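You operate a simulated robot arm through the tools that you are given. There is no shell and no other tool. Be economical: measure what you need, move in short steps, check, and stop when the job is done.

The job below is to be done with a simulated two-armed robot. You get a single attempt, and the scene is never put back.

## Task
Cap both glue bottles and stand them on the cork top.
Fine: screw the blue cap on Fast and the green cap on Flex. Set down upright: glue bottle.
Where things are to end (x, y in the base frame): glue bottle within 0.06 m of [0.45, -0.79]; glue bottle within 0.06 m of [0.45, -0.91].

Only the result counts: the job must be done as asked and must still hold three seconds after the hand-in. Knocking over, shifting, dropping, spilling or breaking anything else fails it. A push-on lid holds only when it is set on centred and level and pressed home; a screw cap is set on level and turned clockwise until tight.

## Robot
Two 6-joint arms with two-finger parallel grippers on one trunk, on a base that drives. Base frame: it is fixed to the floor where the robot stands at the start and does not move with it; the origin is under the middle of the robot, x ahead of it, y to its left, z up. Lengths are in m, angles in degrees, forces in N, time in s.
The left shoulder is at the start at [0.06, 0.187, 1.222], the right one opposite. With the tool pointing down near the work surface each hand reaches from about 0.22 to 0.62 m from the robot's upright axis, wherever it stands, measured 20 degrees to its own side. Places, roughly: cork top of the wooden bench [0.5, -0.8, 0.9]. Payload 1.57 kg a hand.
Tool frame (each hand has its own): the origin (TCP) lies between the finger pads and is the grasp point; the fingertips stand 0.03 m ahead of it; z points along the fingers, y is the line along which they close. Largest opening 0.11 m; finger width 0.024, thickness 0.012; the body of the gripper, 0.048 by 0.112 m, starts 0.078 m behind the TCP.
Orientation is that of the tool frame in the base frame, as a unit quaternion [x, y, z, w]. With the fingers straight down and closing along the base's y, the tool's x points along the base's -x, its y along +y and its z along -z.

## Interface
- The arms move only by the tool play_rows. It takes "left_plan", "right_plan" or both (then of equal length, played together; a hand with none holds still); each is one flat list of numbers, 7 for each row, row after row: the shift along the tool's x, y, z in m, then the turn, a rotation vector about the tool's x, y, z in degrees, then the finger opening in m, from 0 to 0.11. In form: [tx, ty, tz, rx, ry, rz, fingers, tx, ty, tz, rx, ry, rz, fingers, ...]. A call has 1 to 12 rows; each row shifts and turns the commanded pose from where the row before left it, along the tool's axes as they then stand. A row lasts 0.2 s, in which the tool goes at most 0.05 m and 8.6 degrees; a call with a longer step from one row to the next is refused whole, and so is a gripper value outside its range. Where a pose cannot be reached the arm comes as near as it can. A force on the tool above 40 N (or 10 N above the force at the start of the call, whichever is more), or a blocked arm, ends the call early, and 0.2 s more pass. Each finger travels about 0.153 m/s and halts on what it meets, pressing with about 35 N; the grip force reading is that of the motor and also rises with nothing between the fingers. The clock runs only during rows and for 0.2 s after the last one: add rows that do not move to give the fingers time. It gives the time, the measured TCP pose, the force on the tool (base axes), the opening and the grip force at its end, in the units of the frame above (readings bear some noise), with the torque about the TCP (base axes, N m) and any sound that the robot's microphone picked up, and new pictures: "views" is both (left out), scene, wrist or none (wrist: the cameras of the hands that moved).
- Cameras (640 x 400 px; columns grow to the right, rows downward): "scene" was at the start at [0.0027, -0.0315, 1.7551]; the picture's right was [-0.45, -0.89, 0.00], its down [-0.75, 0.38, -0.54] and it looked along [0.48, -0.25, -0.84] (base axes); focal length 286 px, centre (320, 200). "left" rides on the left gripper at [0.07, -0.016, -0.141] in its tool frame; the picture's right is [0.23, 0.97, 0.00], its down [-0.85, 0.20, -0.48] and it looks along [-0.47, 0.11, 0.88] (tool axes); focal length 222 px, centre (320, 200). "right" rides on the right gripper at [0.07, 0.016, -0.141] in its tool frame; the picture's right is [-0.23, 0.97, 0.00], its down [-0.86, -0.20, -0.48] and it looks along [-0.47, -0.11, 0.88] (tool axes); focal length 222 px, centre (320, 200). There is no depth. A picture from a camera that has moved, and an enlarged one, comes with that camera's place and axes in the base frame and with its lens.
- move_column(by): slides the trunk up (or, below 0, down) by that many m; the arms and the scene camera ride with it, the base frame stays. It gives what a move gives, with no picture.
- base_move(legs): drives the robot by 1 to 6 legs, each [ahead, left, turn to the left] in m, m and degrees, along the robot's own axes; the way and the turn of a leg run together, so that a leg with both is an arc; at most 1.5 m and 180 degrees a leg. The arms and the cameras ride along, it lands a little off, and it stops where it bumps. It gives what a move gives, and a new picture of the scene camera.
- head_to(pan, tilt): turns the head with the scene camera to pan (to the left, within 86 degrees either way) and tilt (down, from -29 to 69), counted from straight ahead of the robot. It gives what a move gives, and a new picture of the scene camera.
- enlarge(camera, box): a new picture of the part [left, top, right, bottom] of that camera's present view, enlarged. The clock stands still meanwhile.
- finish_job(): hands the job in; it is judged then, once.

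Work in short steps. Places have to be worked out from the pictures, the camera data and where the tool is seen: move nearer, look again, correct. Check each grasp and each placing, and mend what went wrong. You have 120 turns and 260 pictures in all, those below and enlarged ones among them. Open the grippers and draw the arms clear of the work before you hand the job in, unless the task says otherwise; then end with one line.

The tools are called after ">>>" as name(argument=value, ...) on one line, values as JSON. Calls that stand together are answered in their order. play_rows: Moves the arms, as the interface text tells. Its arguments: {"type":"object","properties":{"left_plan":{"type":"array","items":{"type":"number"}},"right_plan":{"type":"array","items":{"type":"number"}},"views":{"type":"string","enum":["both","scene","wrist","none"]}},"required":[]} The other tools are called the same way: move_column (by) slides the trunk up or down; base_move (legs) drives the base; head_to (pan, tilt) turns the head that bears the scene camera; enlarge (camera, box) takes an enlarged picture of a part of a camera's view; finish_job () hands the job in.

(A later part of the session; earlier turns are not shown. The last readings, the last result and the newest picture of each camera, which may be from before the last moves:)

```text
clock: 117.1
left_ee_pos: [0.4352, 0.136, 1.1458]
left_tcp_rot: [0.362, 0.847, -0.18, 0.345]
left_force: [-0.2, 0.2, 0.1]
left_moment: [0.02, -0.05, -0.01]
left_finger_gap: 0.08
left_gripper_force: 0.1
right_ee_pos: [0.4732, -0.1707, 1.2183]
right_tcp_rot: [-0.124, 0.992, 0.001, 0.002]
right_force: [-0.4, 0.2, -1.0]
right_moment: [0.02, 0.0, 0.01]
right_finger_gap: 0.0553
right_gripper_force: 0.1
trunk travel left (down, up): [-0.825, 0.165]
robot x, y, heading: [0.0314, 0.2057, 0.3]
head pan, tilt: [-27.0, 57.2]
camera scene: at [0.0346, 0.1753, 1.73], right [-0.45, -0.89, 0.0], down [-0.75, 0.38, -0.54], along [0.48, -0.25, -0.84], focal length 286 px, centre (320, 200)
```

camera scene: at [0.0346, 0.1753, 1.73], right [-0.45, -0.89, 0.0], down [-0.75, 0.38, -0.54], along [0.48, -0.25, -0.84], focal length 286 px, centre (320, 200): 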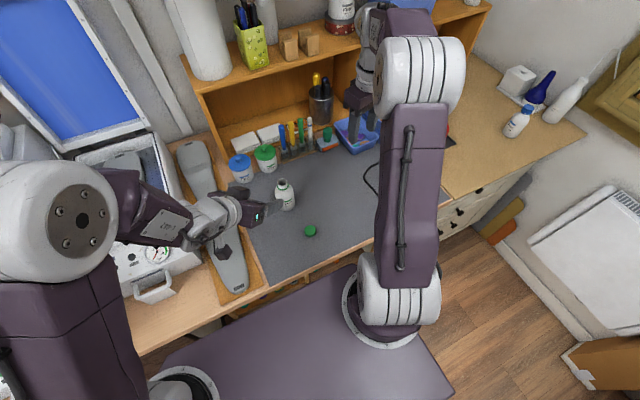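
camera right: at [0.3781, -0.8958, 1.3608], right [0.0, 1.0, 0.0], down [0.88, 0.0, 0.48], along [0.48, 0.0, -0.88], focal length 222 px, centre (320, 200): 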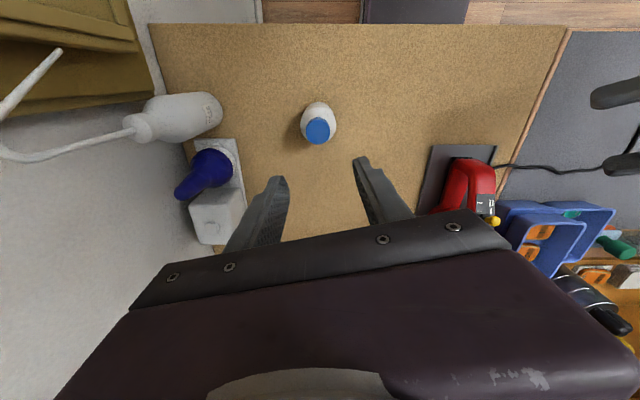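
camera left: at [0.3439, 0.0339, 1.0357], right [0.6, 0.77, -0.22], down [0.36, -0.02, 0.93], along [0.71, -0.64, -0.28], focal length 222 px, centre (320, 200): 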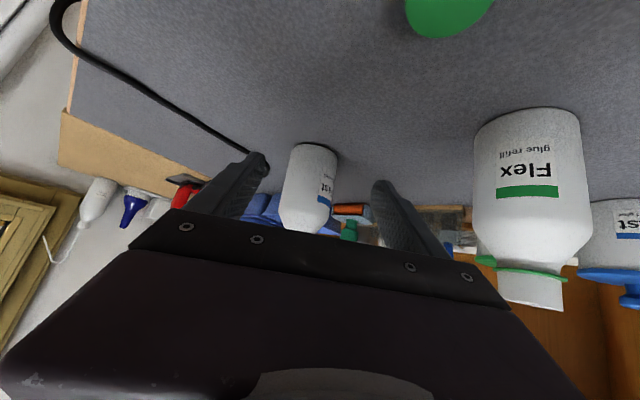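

Green cap confirmed at (.414,.013). I raise the left hand aside and bring the right hand above the cap.

>>> play_rows(left_plan=[-0.033, 0, -0.033, 0, 0, 0, 0.08, -0.033, 0, -0.033, 0, 0, 0, 0.08, 0.02, 0.028, -0.023, 0, 0, 0, 0.08, 0, 0, 0, 0, 0, 0, 0.08, 0, 0, 0, 0, 0, 0, 0.08, 0, 0, 0, 0, 0, 0, 0.08, 0, 0, 0, 0, 0, 0, 0.08, 0, 0, 0, 0, 0, 0, 0.08, 0, 0, 0, 0, 0, 0, 0.08], right_plan=[0, 0, 0, 0, 0, 0, 0.06, 0, 0, 0, 0, 0, 0, 0.06, 0, 0, 0, 0, 0, 0, 0.06, 0.0019, 0.032, 0.033, 0, 0, 0, 0.06, 0.0019, 0.032, 0.033, 0, 0, 0, 0.06, 0.0019, 0.032, 0.033, 0, 0, 0, 0.06, 0.0019, 0.032, 0.033, 0, 0, 0, 0.06, 0.0019, 0.032, 0.033, 0, 0, 0, 0.06, 0.0019, 0.032, 0.033, 0, 0, 0, 0.06], views="wrist")

>>> enlarge(camera="right", box=[220, 80, 420, 205])

```text
clock: 119.1
left_ee_pos: [0.4401, 0.1841, 1.2392]
left_tcp_rot: [0.362, 0.848, -0.181, 0.344]
left_force: [0.7, 1.0, -0.4]
left_moment: [0.0, 0.04, -0.04]
left_finger_gap: 0.08
left_gripper_force: 0.1
right_ee_pos: [0.4148, 0.0169, 1.0196]
right_tcp_rot: [-0.124, 0.992, 0.0, 0.002]
right_force: [-0.7, 0.3, -0.1]
right_moment: [-0.03, 0.01, 0.0]
right_finger_gap: 0.0603
right_gripper_force: 0.1
trunk travel left (down, up): [-0.825, 0.165]
robot x, y, heading: [0.0323, 0.2057, 0.1]
head pan, tilt: [-27.0, 57.2]
camera right: at [0.3444, 0.0134, 1.1624], right [-0.02, 1.0, 0.0], down [0.88, 0.02, 0.48], along [0.48, 0.01, -0.88], focal length 222 px, centre (320, 200)
camera left: at [0.3283, 0.2852, 1.2894], right [0.6, 0.77, -0.22], down [0.36, -0.02, 0.93], along [0.71, -0.64, -0.29], focal length 222 px, centre (320, 200)
```

right: 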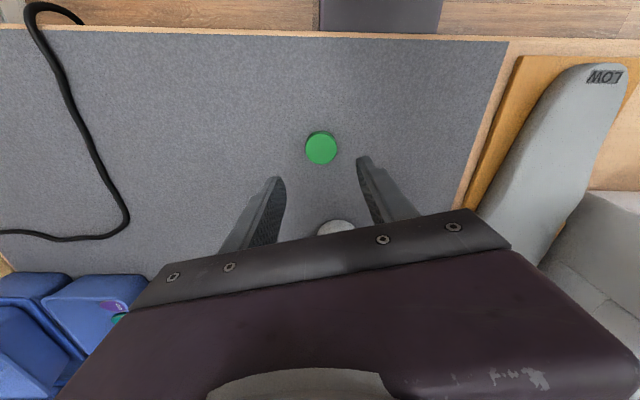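
left: 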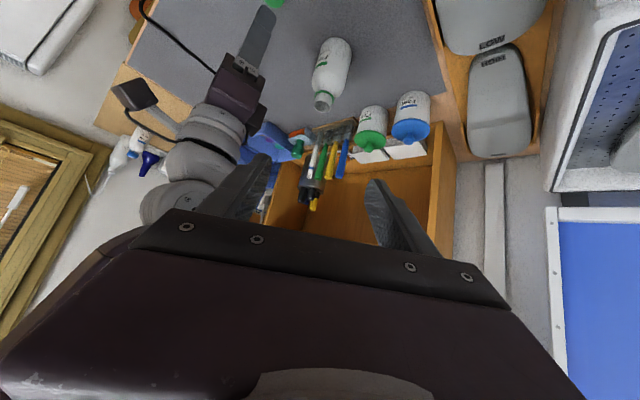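

```text
3.20 times, centred on (320, 142) of right
camera zoom: at [0.3444, 0.0134, 1.1624], right [-0.02, 1.0, 0.0], down [0.88, 0.02, 0.48], along [0.48, 0.01, -0.88], focal length 711 px, centre (320, 384)
```

zoom: 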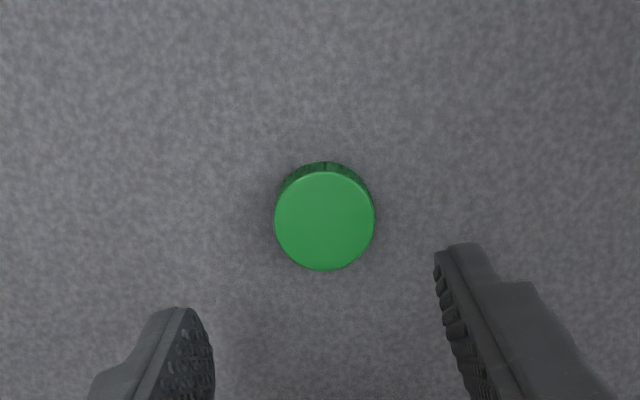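

Cap offset (4,2) mm. I correct, descend and grip.

>>> play_rows(right_plan=[0.003, 0.0018, 0.03, 0, 0, 0, 0.06, 0, 0, 0.03, 0, 0, 0, 0.06, 0, 0, 0.02, 0, 0, 0, 0.055, 0, 0, 0.005, 0, 0, 0, 0.055, 0, 0, 0, 0, 0, 0, 0.02, 0, 0, 0, 0, 0, 0, 0.02, 0, 0, 0, 0, 0, 0, 0.02], views="none")

>>> enlarge(camera="right", box=[220, 100, 420, 225])

```text
clock: 120.7
left_ee_pos: [0.4389, 0.1824, 1.24]
left_tcp_rot: [0.362, 0.847, -0.181, 0.344]
left_force: [0.2, 0.7, -0.5]
left_moment: [-0.01, -0.01, 0.0]
left_finger_gap: 0.0801
left_gripper_force: 0.0
right_ee_pos: [0.4111, 0.0135, 0.9355]
right_tcp_rot: [-0.124, 0.992, -0.001, 0.001]
right_force: [0.2, -0.8, -0.5]
right_moment: [0.0, 0.01, 0.04]
right_finger_gap: 0.0327
right_gripper_force: 35.4
trunk travel left (down, up): [-0.825, 0.165]
robot x, y, heading: [0.0292, 0.2076, -0.1]
head pan, tilt: [-27.0, 57.2]
```

```text
3.20 times, centred on (320, 162) of right
camera zoom: at [0.3405, 0.0125, 1.0773], right [-0.02, 1.0, 0.0], down [0.88, 0.02, 0.48], along [0.48, 0.01, -0.88], focal length 711 px, centre (320, 320)
```

zoom: 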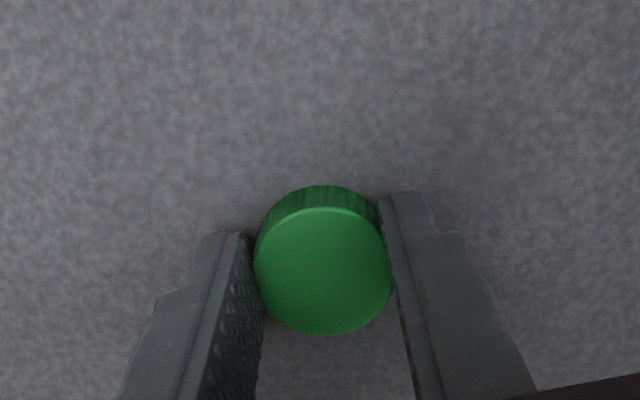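

Green cap gripped. I lift it away to the right, then lower the trunk back to the capping height and bring the left hand to Flex's pre-grasp.

>>> play_rows(right_plan=[0, 0, -0.045, 0, 0, 0, 0.02, 0, 0, -0.045, 0, 0, 0, 0.02, 0, 0, -0.045, 0, 0, 0, 0.02, 0, -0.035, -0.035, 0, 0, 0, 0.02, 0, -0.035, -0.035, 0, 0, 0, 0.02, 0, -0.035, -0.035, 0, 0, 0, 0.02, 0, -0.035, -0.035, 0, 0, 0, 0.02, 0, -0.035, -0.035, 0, 0, 0, 0.02], views="none")

>>> move_column(by=-0.16)

>>> play_rows(left_plan=[0.006, -0.003, 0.038, 0, 0, 0, 0.09, 0.006, -0.003, 0.038, 0, 0, 0, 0.09, 0.006, -0.003, 0.038, 0, 0, 0, 0.09])

```text
clock: 122.5
left_ee_pos: [0.4395, 0.1813, 1.2394]
left_tcp_rot: [0.361, 0.848, -0.18, 0.343]
left_force: [-1.0, 0.4, -0.3]
left_moment: [0.03, -0.04, 0.0]
left_finger_gap: 0.0799
left_gripper_force: 0.1
right_ee_pos: [0.4548, -0.1556, 1.2437]
right_tcp_rot: [-0.123, 0.992, 0.001, 0.0]
right_force: [1.1, -1.1, 0.3]
right_moment: [0.02, -0.01, 0.01]
right_finger_gap: 0.0324
right_gripper_force: 35.1
trunk travel left (down, up): [-0.825, 0.165]
robot x, y, heading: [0.0287, 0.2085, -0.2]
head pan, tilt: [-27.0, 57.2]
```

```text
clock: 124.3
left_ee_pos: [0.4384, 0.1818, 1.0804]
left_tcp_rot: [0.362, 0.847, -0.181, 0.344]
left_force: [0.5, -0.9, 0.0]
left_moment: [0.01, -0.01, -0.03]
left_finger_gap: 0.08
left_gripper_force: 0.0
right_ee_pos: [0.4535, -0.1539, 1.0843]
right_tcp_rot: [-0.123, 0.992, 0.0, 0.002]
right_force: [-1.3, 0.4, 0.4]
right_moment: [0.01, -0.01, -0.01]
right_finger_gap: 0.0328
right_gripper_force: 35.1
trunk travel left (down, up): [-0.665, 0.325]
robot x, y, heading: [0.0284, 0.2085, 0.0]
head pan, tilt: [-27.0, 57.2]
```

```text
clock: 125.1
left_ee_pos: [0.4753, 0.1201, 0.987]
left_tcp_rot: [0.362, 0.847, -0.181, 0.344]
left_force: [-0.7, -0.1, -1.1]
left_moment: [0.04, 0.02, -0.03]
left_finger_gap: 0.0898
left_gripper_force: 0.1
right_ee_pos: [0.4546, -0.1546, 1.0829]
right_tcp_rot: [-0.123, 0.992, 0.001, 0.0]
right_force: [0.4, -0.6, 0.5]
right_moment: [-0.01, 0.01, 0.02]
right_finger_gap: 0.0327
right_gripper_force: 35.4
trunk travel left (down, up): [-0.665, 0.325]
robot x, y, heading: [0.0315, 0.2044, -0.1]
head pan, tilt: [-27.0, 57.2]
camera scene: at [0.036, 0.1746, 1.57], right [-0.45, -0.89, 0.0], down [-0.75, 0.38, -0.54], along [0.48, -0.25, -0.84], focal length 286 px, centre (320, 200)
camera left: at [0.3644, 0.2225, 1.0367], right [0.6, 0.77, -0.22], down [0.36, -0.02, 0.93], along [0.71, -0.64, -0.29], focal length 222 px, centre (320, 200)
```

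scene: 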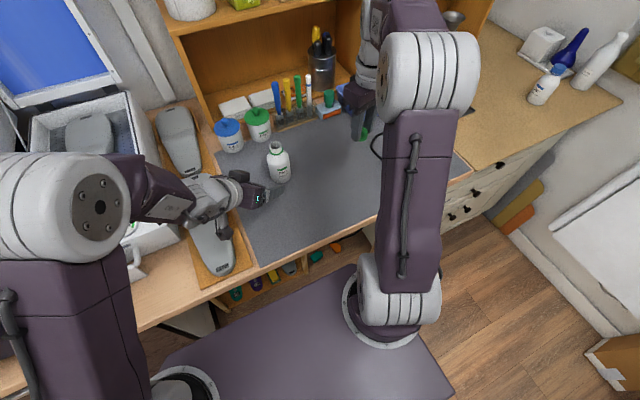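
left: 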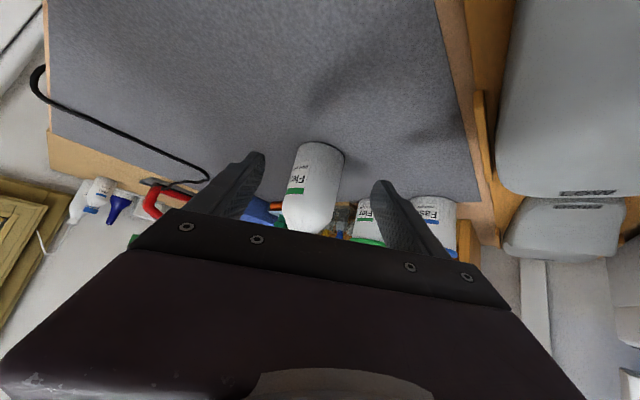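

The view matches the earlier successful pre-grasp. I repeat the same approach and close.

>>> play_rows(left_plan=[-0.0143, 0.0, 0.0348, 0, 0, 0, 0.09, -0.0143, 0.0, 0.0348, 0, 0, 0, 0.09, -0.0143, 0.0, 0.0348, 0, 0, 0, 0.09, 0, 0, 0, 0, 0, 0, 0.075], views="wrist")

```text
clock: 126.1
left_ee_pos: [0.5417, 0.0406, 0.9475]
left_tcp_rot: [0.363, 0.847, -0.182, 0.344]
left_force: [-0.3, 0.2, 0.2]
left_moment: [0.0, -0.04, -0.01]
left_finger_gap: 0.0751
left_gripper_force: 0.0
right_ee_pos: [0.4534, -0.1549, 1.0844]
right_tcp_rot: [-0.123, 0.992, 0.001, 0.001]
right_force: [-0.7, -0.4, 0.4]
right_moment: [0.0, 0.03, 0.01]
right_finger_gap: 0.0326
right_gripper_force: 35.0
trunk travel left (down, up): [-0.665, 0.325]
robot x, y, heading: [0.0312, 0.2087, -0.0]
head pan, tilt: [-27.0, 57.2]
camera left: at [0.4307, 0.1433, 0.9977], right [0.6, 0.77, -0.22], down [0.36, -0.02, 0.93], along [0.71, -0.64, -0.29], focal length 222 px, centre (320, 200)
```

left: 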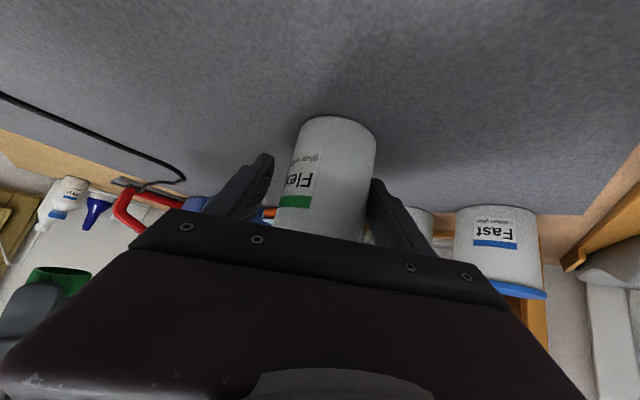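

Flex is nearer the right-hand finger; I shift 5 mm and close. Meanwhile the right wrist winds counter-clockwise with the cap for a long stroke.

>>> play_rows(left_plan=[0, 0.005, 0, 0, 0, 0, 0.075, 0, 0, 0, 0, 0, 0, 0.068, 0, 0, 0, 0, 0, 0, 0.045, 0, 0, 0, 0, 0, 0, 0.045, 0, 0, 0, 0, 0, 0, 0.045, 0, 0, 0, 0, 0, 0, 0.045, 0, 0, 0, 0, 0, 0, 0.045, 0, 0, 0, 0, 0, 0, 0.045, 0, 0, 0, 0, 0, 0, 0.045, 0, 0, 0, 0, 0, 0, 0.045, 0, 0, 0, 0, 0, 0, 0.045, 0, 0, 0, 0, 0, 0, 0.045], right_plan=[0, 0, -0.03, 0, 0, 0, 0.02, 0, 0, -0.03, 0, 0, 0, 0.02, 0, 0, 0, 0, 0, -8.5, 0.02, 0, 0, 0, 0, 0, -8.5, 0.02, 0, 0, 0, 0, 0, -8.5, 0.02, 0, 0, 0, 0, 0, -8.5, 0.02, 0, 0, 0, 0, 0, -8.5, 0.02, 0, 0, 0, 0, 0, -8.5, 0.02, 0, 0, 0, 0, 0, -8.5, 0.02, 0, 0, 0, 0, 0, -8.5, 0.02, 0, 0, 0, 0, 0, -8.5, 0.02, 0, 0, 0, 0, 0, -8.5, 0.02], views="none")

>>> play_rows(right_plan=[0, 0, 0, 0, 0, -8.5, 0.02, 0, 0, 0, 0, 0, -8.5, 0.02, 0, 0, 0, 0, 0, -8.5, 0.02, 0, 0, 0, 0, 0, -8.5, 0.02], views="scene")

```text
clock: 128.7
left_ee_pos: [0.5464, 0.0444, 0.9476]
left_tcp_rot: [0.361, 0.847, -0.181, 0.345]
left_force: [1.4, 2.2, 5.5]
left_moment: [0.27, -0.23, 0.05]
left_finger_gap: 0.0577
left_gripper_force: 34.8
right_ee_pos: [0.4534, -0.1541, 1.144]
right_tcp_rot: [0.763, -0.646, 0.001, -0.001]
right_force: [0.3, 0.5, -0.7]
right_moment: [-0.02, -0.01, 0.0]
right_finger_gap: 0.0329
right_gripper_force: 34.8
trunk travel left (down, up): [-0.665, 0.325]
robot x, y, heading: [0.0307, 0.2066, -0.1]
head pan, tilt: [-27.0, 57.2]
```

```text
clock: 129.7
left_ee_pos: [0.5465, 0.045, 0.9474]
left_tcp_rot: [0.362, 0.847, -0.182, 0.345]
left_force: [1.5, 2.6, 4.9]
left_moment: [0.27, -0.23, 0.04]
left_finger_gap: 0.0577
left_gripper_force: 35.0
right_ee_pos: [0.4543, -0.1545, 1.1442]
right_tcp_rot: [0.918, -0.395, 0.001, 0.0]
right_force: [0.1, 0.3, -0.1]
right_moment: [0.01, 0.01, -0.02]
right_finger_gap: 0.0331
right_gripper_force: 35.0
trunk travel left (down, up): [-0.665, 0.325]
robot x, y, heading: [0.0321, 0.2052, 0.2]
head pan, tilt: [-27.0, 57.2]
camera scene: at [0.0342, 0.1761, 1.5701], right [-0.45, -0.89, 0.0], down [-0.75, 0.38, -0.54], along [0.48, -0.25, -0.84], focal length 286 px, centre (320, 200)
```

scene: 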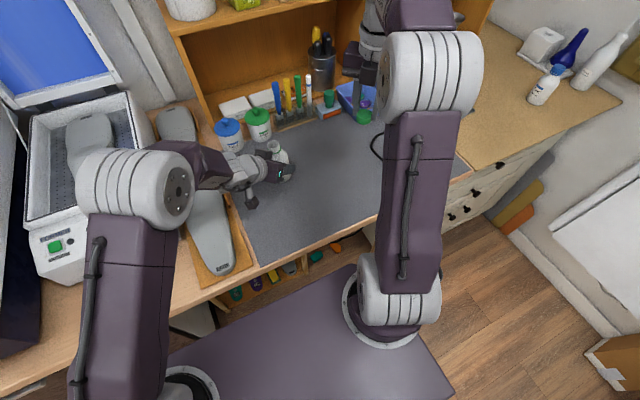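

Flex is held at about (.545,.044). I bring the cap near and view the mouth from the right wrist camera.

>>> play_rows(right_plan=[-0.0212, -0.0404, 0, 0, 0, 0, 0.02, -0.0212, -0.0404, 0, 0, 0, 0, 0.02, -0.0212, -0.0404, 0, 0, 0, 0, 0.02, -0.0212, -0.0404, 0, 0, 0, 0, 0.02, -0.0212, -0.0404, 0, 0, 0, 0, 0.02, 0, 0, 0, 0, 0, 0, 0.02], views="none")

>>> enlarge(camera="right", box=[220, 80, 420, 205])

>>> enlarge(camera="scene", box=[230, 110, 330, 172])

```text
clock: 131.1
left_ee_pos: [0.5455, 0.0454, 0.9476]
left_tcp_rot: [0.362, 0.848, -0.18, 0.344]
left_force: [0.2, 0.2, 5.5]
left_moment: [0.12, -0.19, 0.03]
left_finger_gap: 0.0579
left_gripper_force: 35.2
right_ee_pos: [0.5298, 0.0628, 1.1446]
right_tcp_rot: [0.918, -0.397, 0.002, -0.001]
right_force: [-0.3, 0.1, 0.3]
right_moment: [0.0, -0.04, 0.02]
right_finger_gap: 0.033
right_gripper_force: 35.0
trunk travel left (down, up): [-0.665, 0.325]
robot x, y, heading: [0.0302, 0.2088, 0.4]
head pan, tilt: [-27.0, 57.2]
```

```text
3.20 times, centred on (320, 142) of right
camera zoom: at [0.5658, -0.0006, 1.2856], right [-0.87, -0.5, 0.0], down [-0.44, 0.76, 0.48], along [-0.24, 0.42, -0.88], focal length 711 px, centre (320, 384)
```

zoom: 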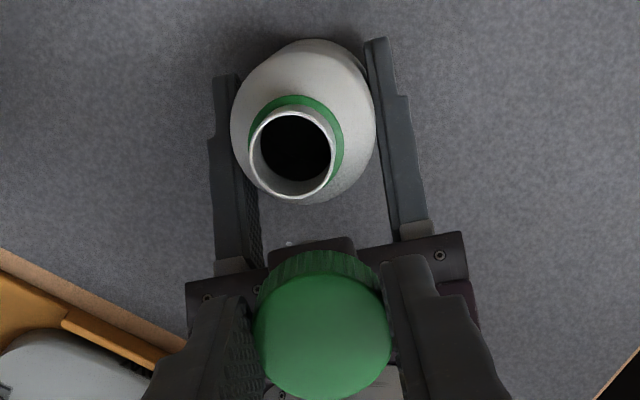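

```text
6.40 times, centred on (280, 141) of scene
camera zoom: at [0.0336, 0.175, 1.57], right [-0.45, -0.89, 0.0], down [-0.75, 0.38, -0.54], along [0.48, -0.25, -0.84], focal length 1828 px, centre (576, 578)
```

zoom: 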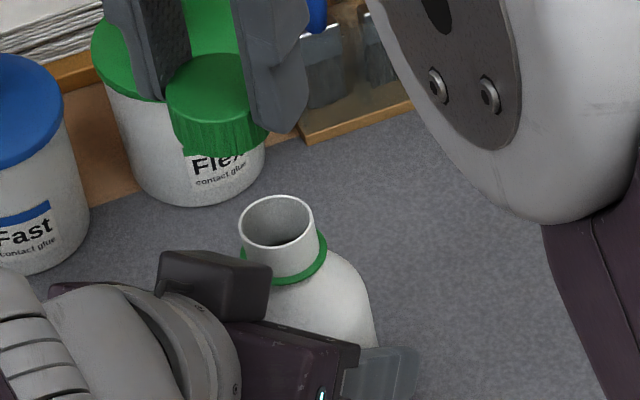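

Mouth relative to the cap: (0.0225,-0.0058) in the tool frame. I move over and descend to just above the rim.

>>> play_rows(right_plan=[0.0225, -0.0058, 0, 0, 0, 0, 0.02, 0, 0, 0.04, 0, 0, 0, 0.02, 0, 0, 0.034, 0, 0, 0, 0.02, 0, 0, 0, 0, 0, 0, 0.02], views="none")

>>> enlarge(camera="right", box=[240, 100, 400, 200])

>>> enlarge(camera="scene", box=[240, 110, 320, 160])

```text
clock: 132.1
left_ee_pos: [0.5465, 0.0448, 0.9478]
left_tcp_rot: [0.362, 0.847, -0.181, 0.345]
left_force: [-0.5, 0.3, 4.4]
left_moment: [0.19, -0.13, 0.06]
left_finger_gap: 0.0578
left_gripper_force: 35.1
right_ee_pos: [0.5484, 0.0498, 1.071]
right_tcp_rot: [0.918, -0.397, 0.001, -0.001]
right_force: [-0.2, -0.6, -0.1]
right_moment: [0.0, 0.0, 0.0]
right_finger_gap: 0.0332
right_gripper_force: 34.9
trunk travel left (down, up): [-0.665, 0.325]
robot x, y, heading: [0.0332, 0.2075, 0.1]
head pan, tilt: [-27.0, 57.2]
```

```text
4.00 times, centred on (320, 150) of right
camera zoom: at [0.585, -0.014, 1.2134], right [-0.87, -0.5, 0.0], down [-0.44, 0.76, 0.48], along [-0.24, 0.41, -0.88], focal length 888 px, centre (320, 400)
```

zoom: 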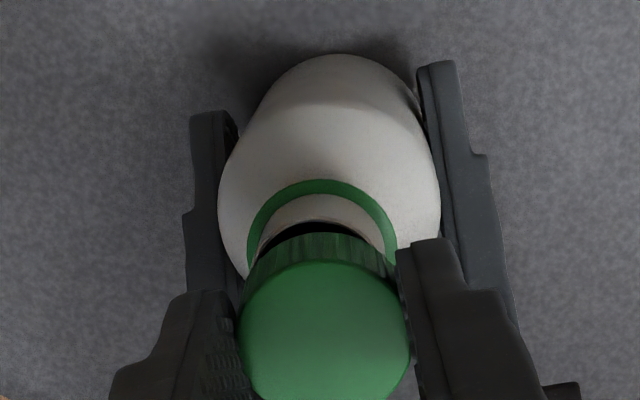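

```text
8.00 times, centred on (280, 135) of scene
camera zoom: at [0.0338, 0.1759, 1.57], right [-0.45, -0.89, 0.0], down [-0.75, 0.38, -0.54], along [0.48, -0.25, -0.84], focal length 2286 px, centre (640, 720)
```

zoom: 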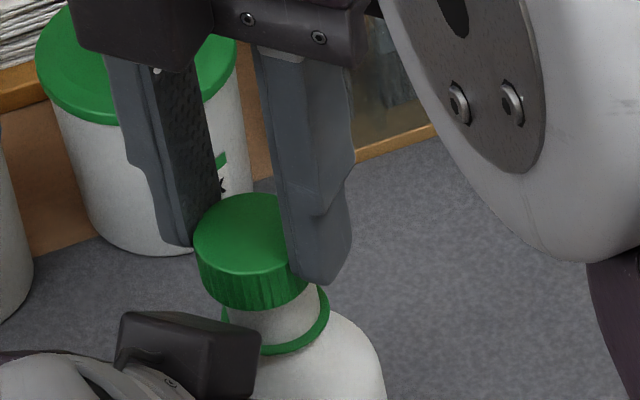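

Rim and cap line up within about half a millimetre. I lower gently.

>>> play_rows(right_plan=[0, 0, 0.003, 0, 0, 0, 0.02, 0, 0, 0.003, 0, 0, 0, 0.02, 0, 0, 0.002, 0, 0, 0, 0.02, 0, 0, 0.001, 0, 0, 0, 0.02], views="none")

>>> enlarge(camera="right", box=[240, 100, 400, 200])

>>> enlarge(camera="scene", box=[240, 110, 320, 160])

```text
clock: 133.1
left_ee_pos: [0.5446, 0.046, 0.9465]
left_tcp_rot: [0.362, 0.847, -0.18, 0.344]
left_force: [8.1, -3.5, -3.8]
left_moment: [0.64, -0.64, -0.12]
left_finger_gap: 0.0578
left_gripper_force: 34.5
right_ee_pos: [0.5477, 0.049, 1.0635]
right_tcp_rot: [0.918, -0.396, 0.003, -0.001]
right_force: [-1.5, 0.7, 27.1]
right_moment: [-0.31, 0.01, -0.04]
right_finger_gap: 0.033
right_gripper_force: 35.1
trunk travel left (down, up): [-0.665, 0.325]
robot x, y, heading: [0.0319, 0.2097, 0.1]
head pan, tilt: [-27.0, 57.2]
```

```text
4.00 times, centred on (320, 150) of right
camera zoom: at [0.5837, -0.0139, 1.2058], right [-0.87, -0.5, -0.01], down [-0.44, 0.76, 0.48], along [-0.23, 0.41, -0.88], focal length 888 px, centre (320, 400)
```

zoom: 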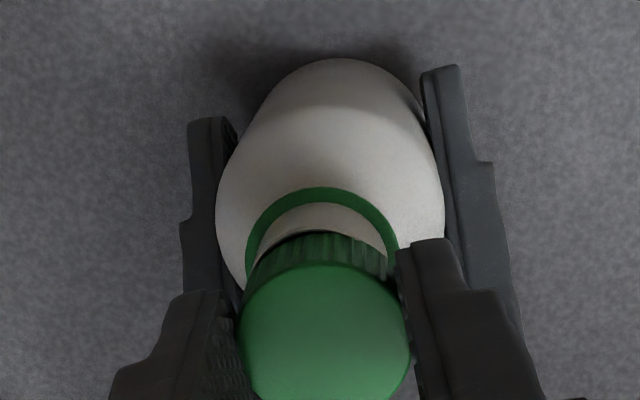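

```text
8.00 times, centred on (280, 135) of scene
camera zoom: at [0.0333, 0.1759, 1.5703], right [-0.45, -0.89, 0.0], down [-0.75, 0.38, -0.54], along [0.48, -0.25, -0.84], focal length 2286 px, centre (640, 720)
```

zoom: 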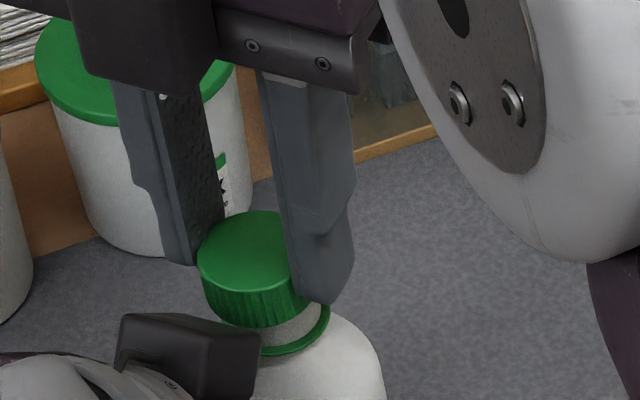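

Contact at 27 N, same height as Fast's first thread contact. I ease to lighter pressure and turn clockwise about the cap axis.

>>> play_rows(right_plan=[0, 0, -0.001, 0, 0, 0, 0.02, 0.0001, -0.0002, 0.0001, 0, 0, 8.5, 0.02, 0.0001, -0.0002, 0.0001, 0, 0, 8.5, 0.02, 0.0001, -0.0002, 0.0001, 0, 0, 8.5, 0.02, 0.0001, -0.0002, 0.0001, 0, 0, 8.5, 0.02], views="none")

>>> enlarge(camera="scene", box=[240, 110, 320, 160])

>>> enlarge(camera="right", box=[240, 100, 400, 200])

```text
clock: 134.3
left_ee_pos: [0.5451, 0.0469, 0.9473]
left_tcp_rot: [0.362, 0.847, -0.181, 0.344]
left_force: [-6.5, -0.1, -4.8]
left_moment: [0.64, -1.49, -0.18]
left_finger_gap: 0.0577
left_gripper_force: 35.0
right_ee_pos: [0.5488, 0.0479, 1.063]
right_tcp_rot: [0.761, -0.649, 0.001, -0.002]
right_force: [11.3, 1.1, 23.6]
right_moment: [-0.22, -0.36, 0.14]
right_finger_gap: 0.0329
right_gripper_force: 35.1
trunk travel left (down, up): [-0.665, 0.325]
robot x, y, heading: [0.0322, 0.208, -0.1]
head pan, tilt: [-27.0, 57.2]
```

```text
8.00 times, centred on (280, 135) of scene
camera zoom: at [0.0331, 0.1763, 1.5701], right [-0.45, -0.89, 0.0], down [-0.75, 0.38, -0.54], along [0.48, -0.25, -0.84], focal length 2286 px, centre (640, 720)
```

zoom: 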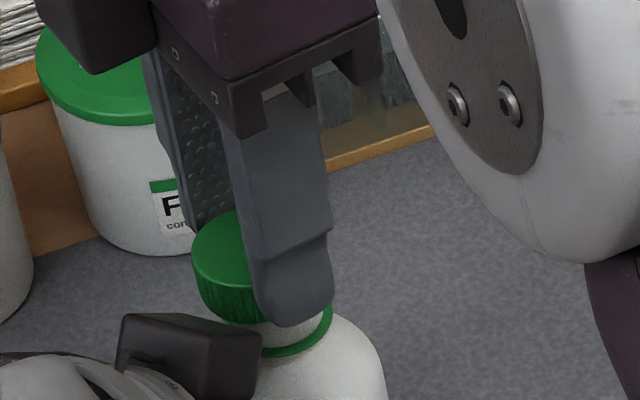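

```text
4.00 times, centred on (320, 150) of right
camera zoom: at [0.5433, -0.0229, 1.2051], right [-1.0, 0.07, -0.01], down [0.06, 0.88, 0.48], along [0.04, 0.48, -0.88], focal length 888 px, centre (320, 400)
```

zoom: 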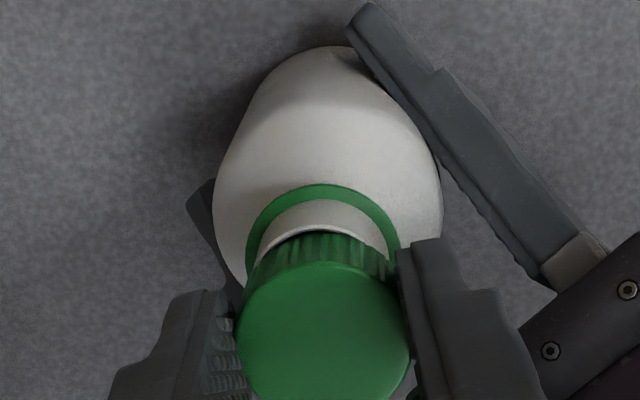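

The geometry shows the cap's skirt is only 15 mm tall, so the rim is really at z≈1.037 and the cap sits about 3–4 mm too far from the camera (toward +y). I lift, shift 3 mm, and lower.

>>> play_rows(right_plan=[0, 0, -0.004, 0, 0, 0, 0.02, 0.0032, 0, 0, 0, 0, 0, 0.02, 0, 0, 0, 0, 0, 0, 0.02], views="none")

>>> enlarge(camera="right", box=[240, 100, 400, 200])

>>> enlarge(camera="scene", box=[240, 110, 320, 160])

```text
clock: 135.1
left_ee_pos: [0.5475, 0.0451, 0.9466]
left_tcp_rot: [0.362, 0.847, -0.181, 0.344]
left_force: [1.2, 0.4, 1.1]
left_moment: [0.08, -0.13, -0.05]
left_finger_gap: 0.0575
left_gripper_force: 35.5
right_ee_pos: [0.5491, 0.045, 1.066]
right_tcp_rot: [0.762, -0.648, 0.0, 0.0]
right_force: [0.3, -0.7, -0.3]
right_moment: [-0.01, -0.01, 0.02]
right_finger_gap: 0.0332
right_gripper_force: 34.7
trunk travel left (down, up): [-0.665, 0.325]
robot x, y, heading: [0.0328, 0.2068, 0.1]
head pan, tilt: [-27.0, 57.2]
```

```text
4.00 times, centred on (320, 150) of right
camera zoom: at [0.5452, -0.0273, 1.2077], right [-1.0, 0.07, 0.0], down [0.06, 0.88, 0.48], along [0.03, 0.48, -0.88], focal length 888 px, centre (320, 400)
```

zoom: 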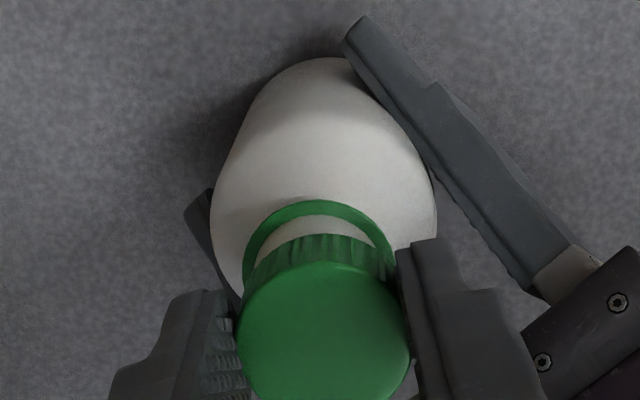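

```text
8.00 times, centred on (280, 135) of scene
camera zoom: at [0.0349, 0.1755, 1.57], right [-0.45, -0.89, 0.0], down [-0.75, 0.38, -0.54], along [0.48, -0.25, -0.84], focal length 2286 px, centre (640, 720)
```

zoom: 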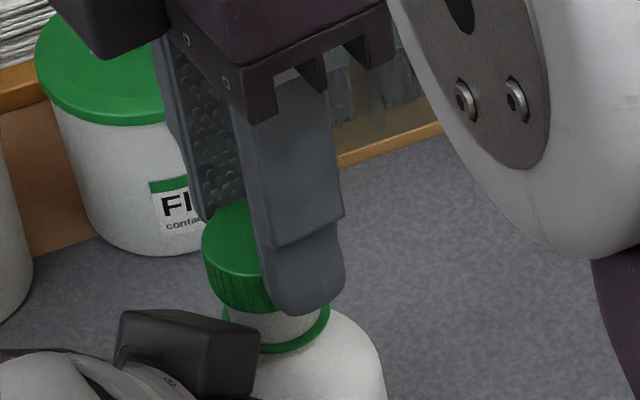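

Rim now hidden under the cap all round in this view. I trim 1 mm and lower in 1 mm steps.

>>> play_rows(right_plan=[0.001, -0.001, 0.002, 0, 0, 0, 0.02, 0, 0, 0.001, 0, 0, 0, 0.02, 0, 0, 0.001, 0, 0, 0, 0.02, 0, 0, 0.001, 0, 0, 0, 0.02, 0, 0, 0.001, 0, 0, 0, 0.02, 0, 0, 0.001, 0, 0, 0, 0.02], views="none")

>>> enlarge(camera="scene", box=[240, 110, 320, 160])

```text
clock: 136.5
left_ee_pos: [0.5464, 0.044, 0.9468]
left_tcp_rot: [0.362, 0.847, -0.181, 0.344]
left_force: [3.8, 0.0, 6.7]
left_moment: [0.14, -0.38, -0.08]
left_finger_gap: 0.0575
left_gripper_force: 35.1
right_ee_pos: [0.55, 0.0447, 1.0597]
right_tcp_rot: [0.762, -0.648, 0.0, -0.001]
right_force: [-0.3, -0.9, -0.9]
right_moment: [-0.01, 0.0, 0.01]
right_finger_gap: 0.0329
right_gripper_force: 34.8
trunk travel left (down, up): [-0.665, 0.325]
robot x, y, heading: [0.0329, 0.2085, 0.0]
head pan, tilt: [-27.0, 57.2]
```

```text
8.00 times, centred on (280, 135) of scene
camera zoom: at [0.0347, 0.1757, 1.5701], right [-0.45, -0.89, 0.0], down [-0.75, 0.38, -0.54], along [0.48, -0.25, -0.84], focal length 2286 px, centre (640, 720)
```

zoom: 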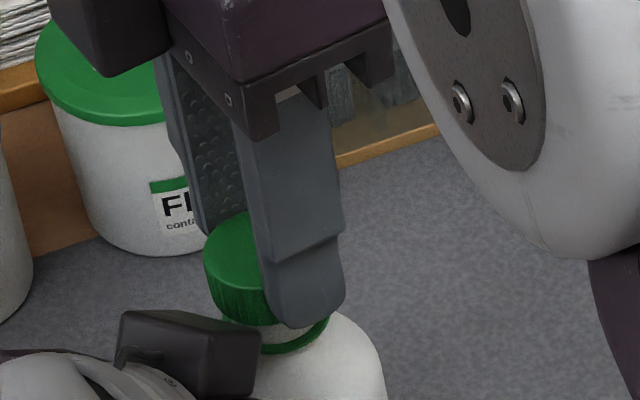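

The cap slid over the neck with no force (z 1.0597, below rim contact). I lower further to the thread and then turn clockwise.

>>> play_rows(right_plan=[0, 0, 0.001, 0, 0, 0, 0.02, 0, 0, 0.001, 0, 0, 0, 0.02, 0, 0, 0.001, 0, 0, 0, 0.02, 0, 0, 0.001, 0, 0, 0, 0.02], views="none")

```text
clock: 137.5
left_ee_pos: [0.5469, 0.0458, 0.9483]
left_tcp_rot: [0.362, 0.847, -0.181, 0.344]
left_force: [4.3, -0.2, 8.7]
left_moment: [0.21, -0.43, -0.05]
left_finger_gap: 0.0578
left_gripper_force: 35.8
right_ee_pos: [0.5513, 0.0444, 1.0549]
right_tcp_rot: [0.761, -0.648, 0.001, -0.001]
right_force: [0.2, 0.0, -0.7]
right_moment: [-0.02, -0.01, 0.01]
right_finger_gap: 0.0331
right_gripper_force: 35.2
trunk travel left (down, up): [-0.665, 0.325]
robot x, y, heading: [0.0314, 0.2048, 0.2]
head pan, tilt: [-27.0, 57.2]
```

Still force-free. I continue down.

>>> play_rows(right_plan=[0, 0, 0.001, 0, 0, 0, 0.02, 0, 0, 0.001, 0, 0, 0, 0.02, 0, 0, 0.001, 0, 0, 0, 0.02, 0, 0, 0.001, 0, 0, 0, 0.02], views="none")

>>> enlarge(camera="scene", box=[240, 110, 320, 160])

>>> enlarge(camera="right", box=[240, 100, 400, 200])

```text
clock: 138.5
left_ee_pos: [0.546, 0.0446, 0.9472]
left_tcp_rot: [0.362, 0.847, -0.181, 0.344]
left_force: [8.5, 1.0, 6.5]
left_moment: [0.45, -0.89, -0.22]
left_finger_gap: 0.0576
left_gripper_force: 35.2
right_ee_pos: [0.5501, 0.0445, 1.0519]
right_tcp_rot: [0.761, -0.649, 0.002, -0.002]
right_force: [-0.3, -3.2, 10.6]
right_moment: [-0.67, 0.19, -0.04]
right_finger_gap: 0.0334
right_gripper_force: 34.4
trunk travel left (down, up): [-0.665, 0.325]
robot x, y, heading: [0.0367, 0.2068, -0.0]
head pan, tilt: [-27.0, 57.2]
```

```text
8.00 times, centred on (280, 135) of scene
camera zoom: at [0.0339, 0.1754, 1.5702], right [-0.45, -0.89, 0.0], down [-0.75, 0.38, -0.54], along [0.48, -0.25, -0.84], focal length 2286 px, centre (640, 720)
```

zoom: 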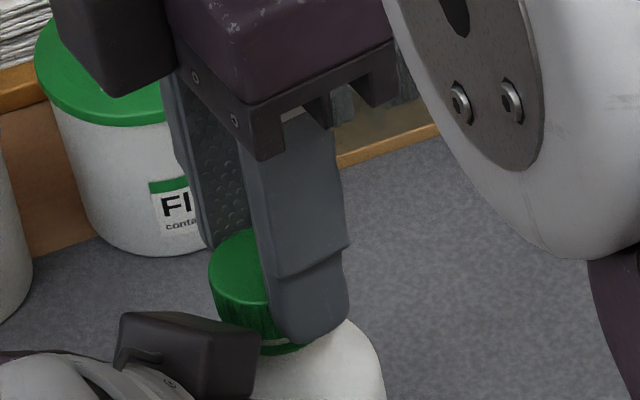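

```text
4.00 times, centred on (320, 150) of right
camera zoom: at [0.5455, -0.0278, 1.1941], right [-1.0, 0.07, 0.0], down [0.06, 0.88, 0.48], along [0.04, 0.48, -0.88], focal length 888 px, centre (320, 400)
```

zoom: 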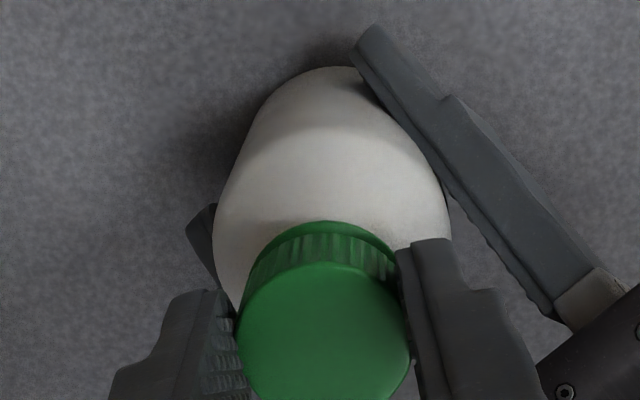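

The cap is almost at the ring, but my fingertips may be touching the ring below it. I regrip 5 mm higher on the cap.

>>> play_rows(right_plan=[0, 0, -0.001, 0, 0, 0, 0.02, 0, 0, 0, 0, 0, 0, 0.04, 0, 0, -0.005, 0, 0, 0, 0.04, 0, 0, 0, 0, 0, 0, 0.02, 0, 0, 0, 0, 0, 0, 0.02, 0, 0, 0, 0, 0, 0, 0.02], views="none")

>>> enlarge(camera="right", box=[240, 100, 400, 200])

```text
clock: 139.9
left_ee_pos: [0.5464, 0.0447, 0.9476]
left_tcp_rot: [0.362, 0.847, -0.182, 0.344]
left_force: [0.4, -0.1, 9.7]
left_moment: [0.38, -0.27, 0.01]
left_finger_gap: 0.058
left_gripper_force: 35.2
right_ee_pos: [0.55, 0.0443, 1.0578]
right_tcp_rot: [0.762, -0.648, 0.0, 0.0]
right_force: [1.0, 2.0, -3.3]
right_moment: [0.05, -0.03, 0.02]
right_finger_gap: 0.0333
right_gripper_force: 35.2
trunk travel left (down, up): [-0.665, 0.325]
robot x, y, heading: [0.0318, 0.2033, 0.3]
head pan, tilt: [-27.0, 57.2]
```

```text
4.00 times, centred on (320, 150) of right
camera zoom: at [0.5458, -0.0267, 1.1986], right [-1.0, 0.07, 0.0], down [0.06, 0.88, 0.48], along [0.03, 0.48, -0.88], focal length 888 px, centre (320, 400)
```

zoom: 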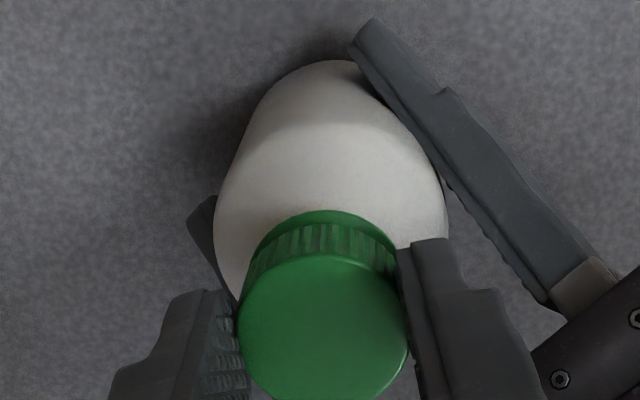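

Regripped. I press lightly and turn clockwise.

>>> play_rows(right_plan=[0, 0, 0.001, 0, 0, 0, 0.02, 0, 0, 0.001, 0, 0, 0, 0.02, 0, 0, 0.0001, 0, 0, 8.5, 0.02, 0, 0, 0.0001, 0, 0, 8.5, 0.02, 0, 0, 0.0001, 0, 0, 8.5, 0.02, 0, 0, 0.0001, 0, 0, 8.5, 0.02], views="none")

>>> enlarge(camera="scene", box=[240, 110, 320, 160])

```text
clock: 141.3
left_ee_pos: [0.5455, 0.0446, 0.9474]
left_tcp_rot: [0.361, 0.847, -0.181, 0.345]
left_force: [13.0, -2.5, 3.5]
left_moment: [0.82, 0.31, -0.11]
left_finger_gap: 0.0575
left_gripper_force: 35.3
right_ee_pos: [0.55, 0.0444, 1.055]
right_tcp_rot: [-0.538, 0.843, 0.001, 0.001]
right_force: [-10.0, 1.0, 5.0]
right_moment: [-0.7, 0.5, 0.04]
right_finger_gap: 0.0331
right_gripper_force: 35.0
trunk travel left (down, up): [-0.665, 0.325]
robot x, y, heading: [0.028, 0.2061, 0.0]
head pan, tilt: [-27.0, 57.2]
```

```text
8.00 times, centred on (280, 135) of scene
camera zoom: at [0.0337, 0.1755, 1.5701], right [-0.45, -0.89, 0.0], down [-0.75, 0.38, -0.54], along [0.48, -0.25, -0.84], focal length 2286 px, centre (640, 720)
```

zoom: 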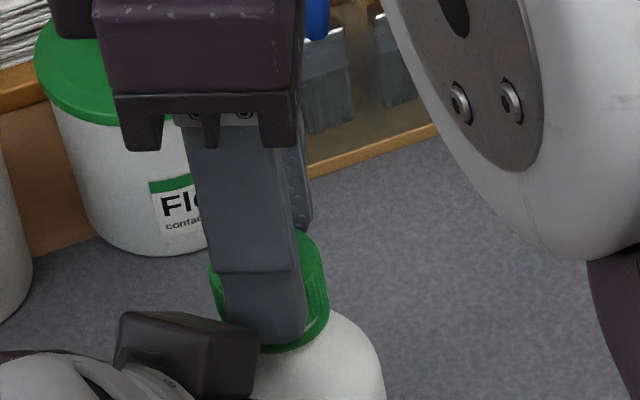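

Relax the side force and continue turning.

>>> play_rows(right_plan=[0.0008, 0.0018, 0.0003, 0, 0, 0, 0.02, 0, 0, 0.0001, 0, 0, 8.5, 0.02, 0, 0, 0.0001, 0, 0, 8.5, 0.02, 0, 0, 0.0001, 0, 0, 8.5, 0.02, 0, 0, 0.0001, 0, 0, 8.5, 0.02, 0, 0, 0.0001, 0, 0, 8.5, 0.02], views="none")

```text
clock: 142.7
left_ee_pos: [0.5463, 0.0452, 0.9473]
left_tcp_rot: [0.361, 0.848, -0.18, 0.344]
left_force: [8.4, -3.2, 1.4]
left_moment: [0.48, -0.07, -0.18]
left_finger_gap: 0.0576
left_gripper_force: 34.8
right_ee_pos: [0.5491, 0.0444, 1.0547]
right_tcp_rot: [-0.195, 0.981, 0.0, 0.002]
right_force: [-6.2, 1.2, 7.4]
right_moment: [-0.19, 0.42, 0.1]
right_finger_gap: 0.0329
right_gripper_force: 34.7
trunk travel left (down, up): [-0.665, 0.325]
robot x, y, heading: [0.028, 0.206, 0.0]
head pan, tilt: [-27.0, 57.2]
```

Torque is 0.1 N·m. Keep going.

>>> play_rows(right_plan=[0.001, 0.0004, 0.0002, 0, 0, 0, 0.02, 0, 0, 0.0002, 0, 0, 8.5, 0.02, 0, 0, 0.0002, 0, 0, 8.5, 0.02, 0, 0, 0.0002, 0, 0, 8.5, 0.02, 0, 0, 0.0002, 0, 0, 8.5, 0.02, 0, 0, 0.0002, 0, 0, 8.5, 0.02, 0, 0, 0.0002, 0, 0, 8.5, 0.02], views="none")

```text
clock: 144.3
left_ee_pos: [0.5459, 0.0455, 0.9469]
left_tcp_rot: [0.362, 0.847, -0.181, 0.344]
left_force: [-7.3, -8.4, 0.5]
left_moment: [1.64, -0.77, -0.04]
left_finger_gap: 0.0579
left_gripper_force: 34.7
right_ee_pos: [0.5469, 0.046, 1.0518]
right_tcp_rot: [0.245, 0.969, 0.002, 0.003]
right_force: [10.4, 10.8, 8.8]
right_moment: [-0.3, -0.86, 0.01]
right_finger_gap: 0.0334
right_gripper_force: 35.3
trunk travel left (down, up): [-0.665, 0.325]
robot x, y, heading: [0.0337, 0.208, 0.3]
head pan, tilt: [-27.0, 57.2]
```

It is advancing (z 1.0518). I relax (+2,+2) mm and continue.

>>> play_rows(right_plan=[-0.0008, 0.0027, 0, 0, 0, 0, 0.02, 0, 0, 0.0001, 0, 0, 8.5, 0.02, 0, 0, 0.0001, 0, 0, 8.5, 0.02, 0, 0, 0.0001, 0, 0, 8.5, 0.02, 0, 0, 0.0001, 0, 0, 8.5, 0.02, 0, 0, 0.0001, 0, 0, 8.5, 0.02], views="none")

>>> enlarge(camera="scene", box=[240, 110, 320, 160])

```text
clock: 145.7
left_ee_pos: [0.5451, 0.0452, 0.9463]
left_tcp_rot: [0.363, 0.847, -0.181, 0.344]
left_force: [-9.5, -6.7, -0.4]
left_moment: [1.34, -1.11, -0.09]
left_finger_gap: 0.0577
left_gripper_force: 35.6
right_ee_pos: [0.5491, 0.0467, 1.0517]
right_tcp_rot: [0.581, 0.814, 0.001, 0.002]
right_force: [12.2, 6.7, 8.0]
right_moment: [-0.76, -0.49, 0.1]
right_finger_gap: 0.0331
right_gripper_force: 35.1
trunk travel left (down, up): [-0.665, 0.325]
robot x, y, heading: [0.0302, 0.209, 0.2]
head pan, tilt: [-27.0, 57.2]
```

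```text
8.00 times, centred on (280, 135) of scene
camera zoom: at [0.0339, 0.1757, 1.57], right [-0.45, -0.89, 0.0], down [-0.75, 0.38, -0.54], along [0.48, -0.25, -0.84], focal length 2286 px, centre (640, 720)
```

zoom: 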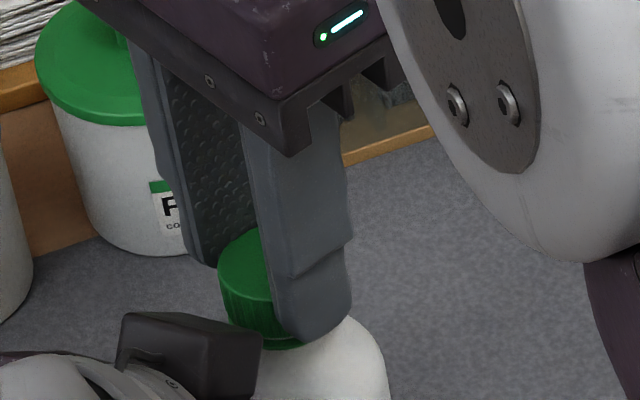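

Relax and continue the stroke.

>>> play_rows(right_plan=[0.0003, 0.0022, -0.0005, 0, 0, 0, 0.02, 0, 0.0002, 0, 0, 0, 8.5, 0.02, 0, 0.0002, 0, 0, 0, 8.5, 0.02, 0, 0.0002, 0, 0, 0, 8.5, 0.02, 0, 0.0002, 0, 0, 0, 8.5, 0.02, 0, 0.0002, 0, 0, 0, 8.5, 0.02, 0, 0.0002, 0, 0, 0, 8.5, 0.02], views="none")

```text
clock: 147.3
left_ee_pos: [0.547, 0.0452, 0.947]
left_tcp_rot: [0.362, 0.847, -0.181, 0.344]
left_force: [-6.6, 10.5, 2.5]
left_moment: [-0.06, -1.03, 0.0]
left_finger_gap: 0.0578
left_gripper_force: 34.7
right_ee_pos: [0.5528, 0.0478, 1.0525]
right_tcp_rot: [0.874, 0.485, 0.002, 0.0]
right_force: [6.8, -9.8, -0.1]
right_moment: [-1.01, 0.31, 0.07]
right_finger_gap: 0.033
right_gripper_force: 35.0
trunk travel left (down, up): [-0.665, 0.325]
robot x, y, heading: [0.0334, 0.2071, 0.1]
head pan, tilt: [-27.0, 57.2]
```

Relax and turn four rows more, staying short of the wrist limit.

>>> play_rows(right_plan=[-0.0012, 0.0019, 0, 0, 0, 0, 0.02, 0, 0.0002, 0, 0, 0, 8.5, 0.02, 0, 0.0002, 0, 0, 0, 8.5, 0.02, 0, 0.0002, 0, 0, 0, 8.5, 0.02], views="none")

>>> enlarge(camera="left", box=[200, 80, 440, 230])

```text
clock: 148.3
left_ee_pos: [0.5459, 0.0449, 0.9468]
left_tcp_rot: [0.362, 0.847, -0.182, 0.344]
left_force: [2.9, -1.1, 0.8]
left_moment: [0.79, -0.49, -0.04]
left_finger_gap: 0.0575
left_gripper_force: 34.9
right_ee_pos: [0.5541, 0.046, 1.0524]
right_tcp_rot: [0.96, 0.28, 0.001, 0.0]
right_force: [-2.4, 2.1, -0.4]
right_moment: [-0.52, 0.58, 0.04]
right_finger_gap: 0.0333
right_gripper_force: 34.7
trunk travel left (down, up): [-0.665, 0.325]
robot x, y, heading: [0.0284, 0.2032, -0.1]
head pan, tilt: [-27.0, 57.2]
```

```text
2.67 times, centred on (320, 155) of left
camera zoom: at [0.4349, 0.1473, 0.997], right [0.61, 0.77, -0.22], down [0.36, -0.02, 0.93], along [0.71, -0.64, -0.29], focal length 592 px, centre (320, 320)
```

zoom: 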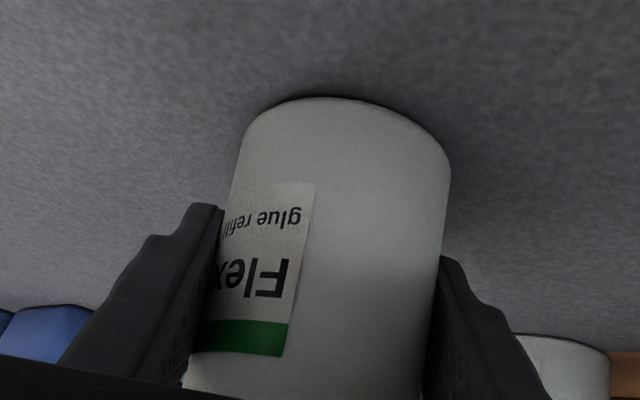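

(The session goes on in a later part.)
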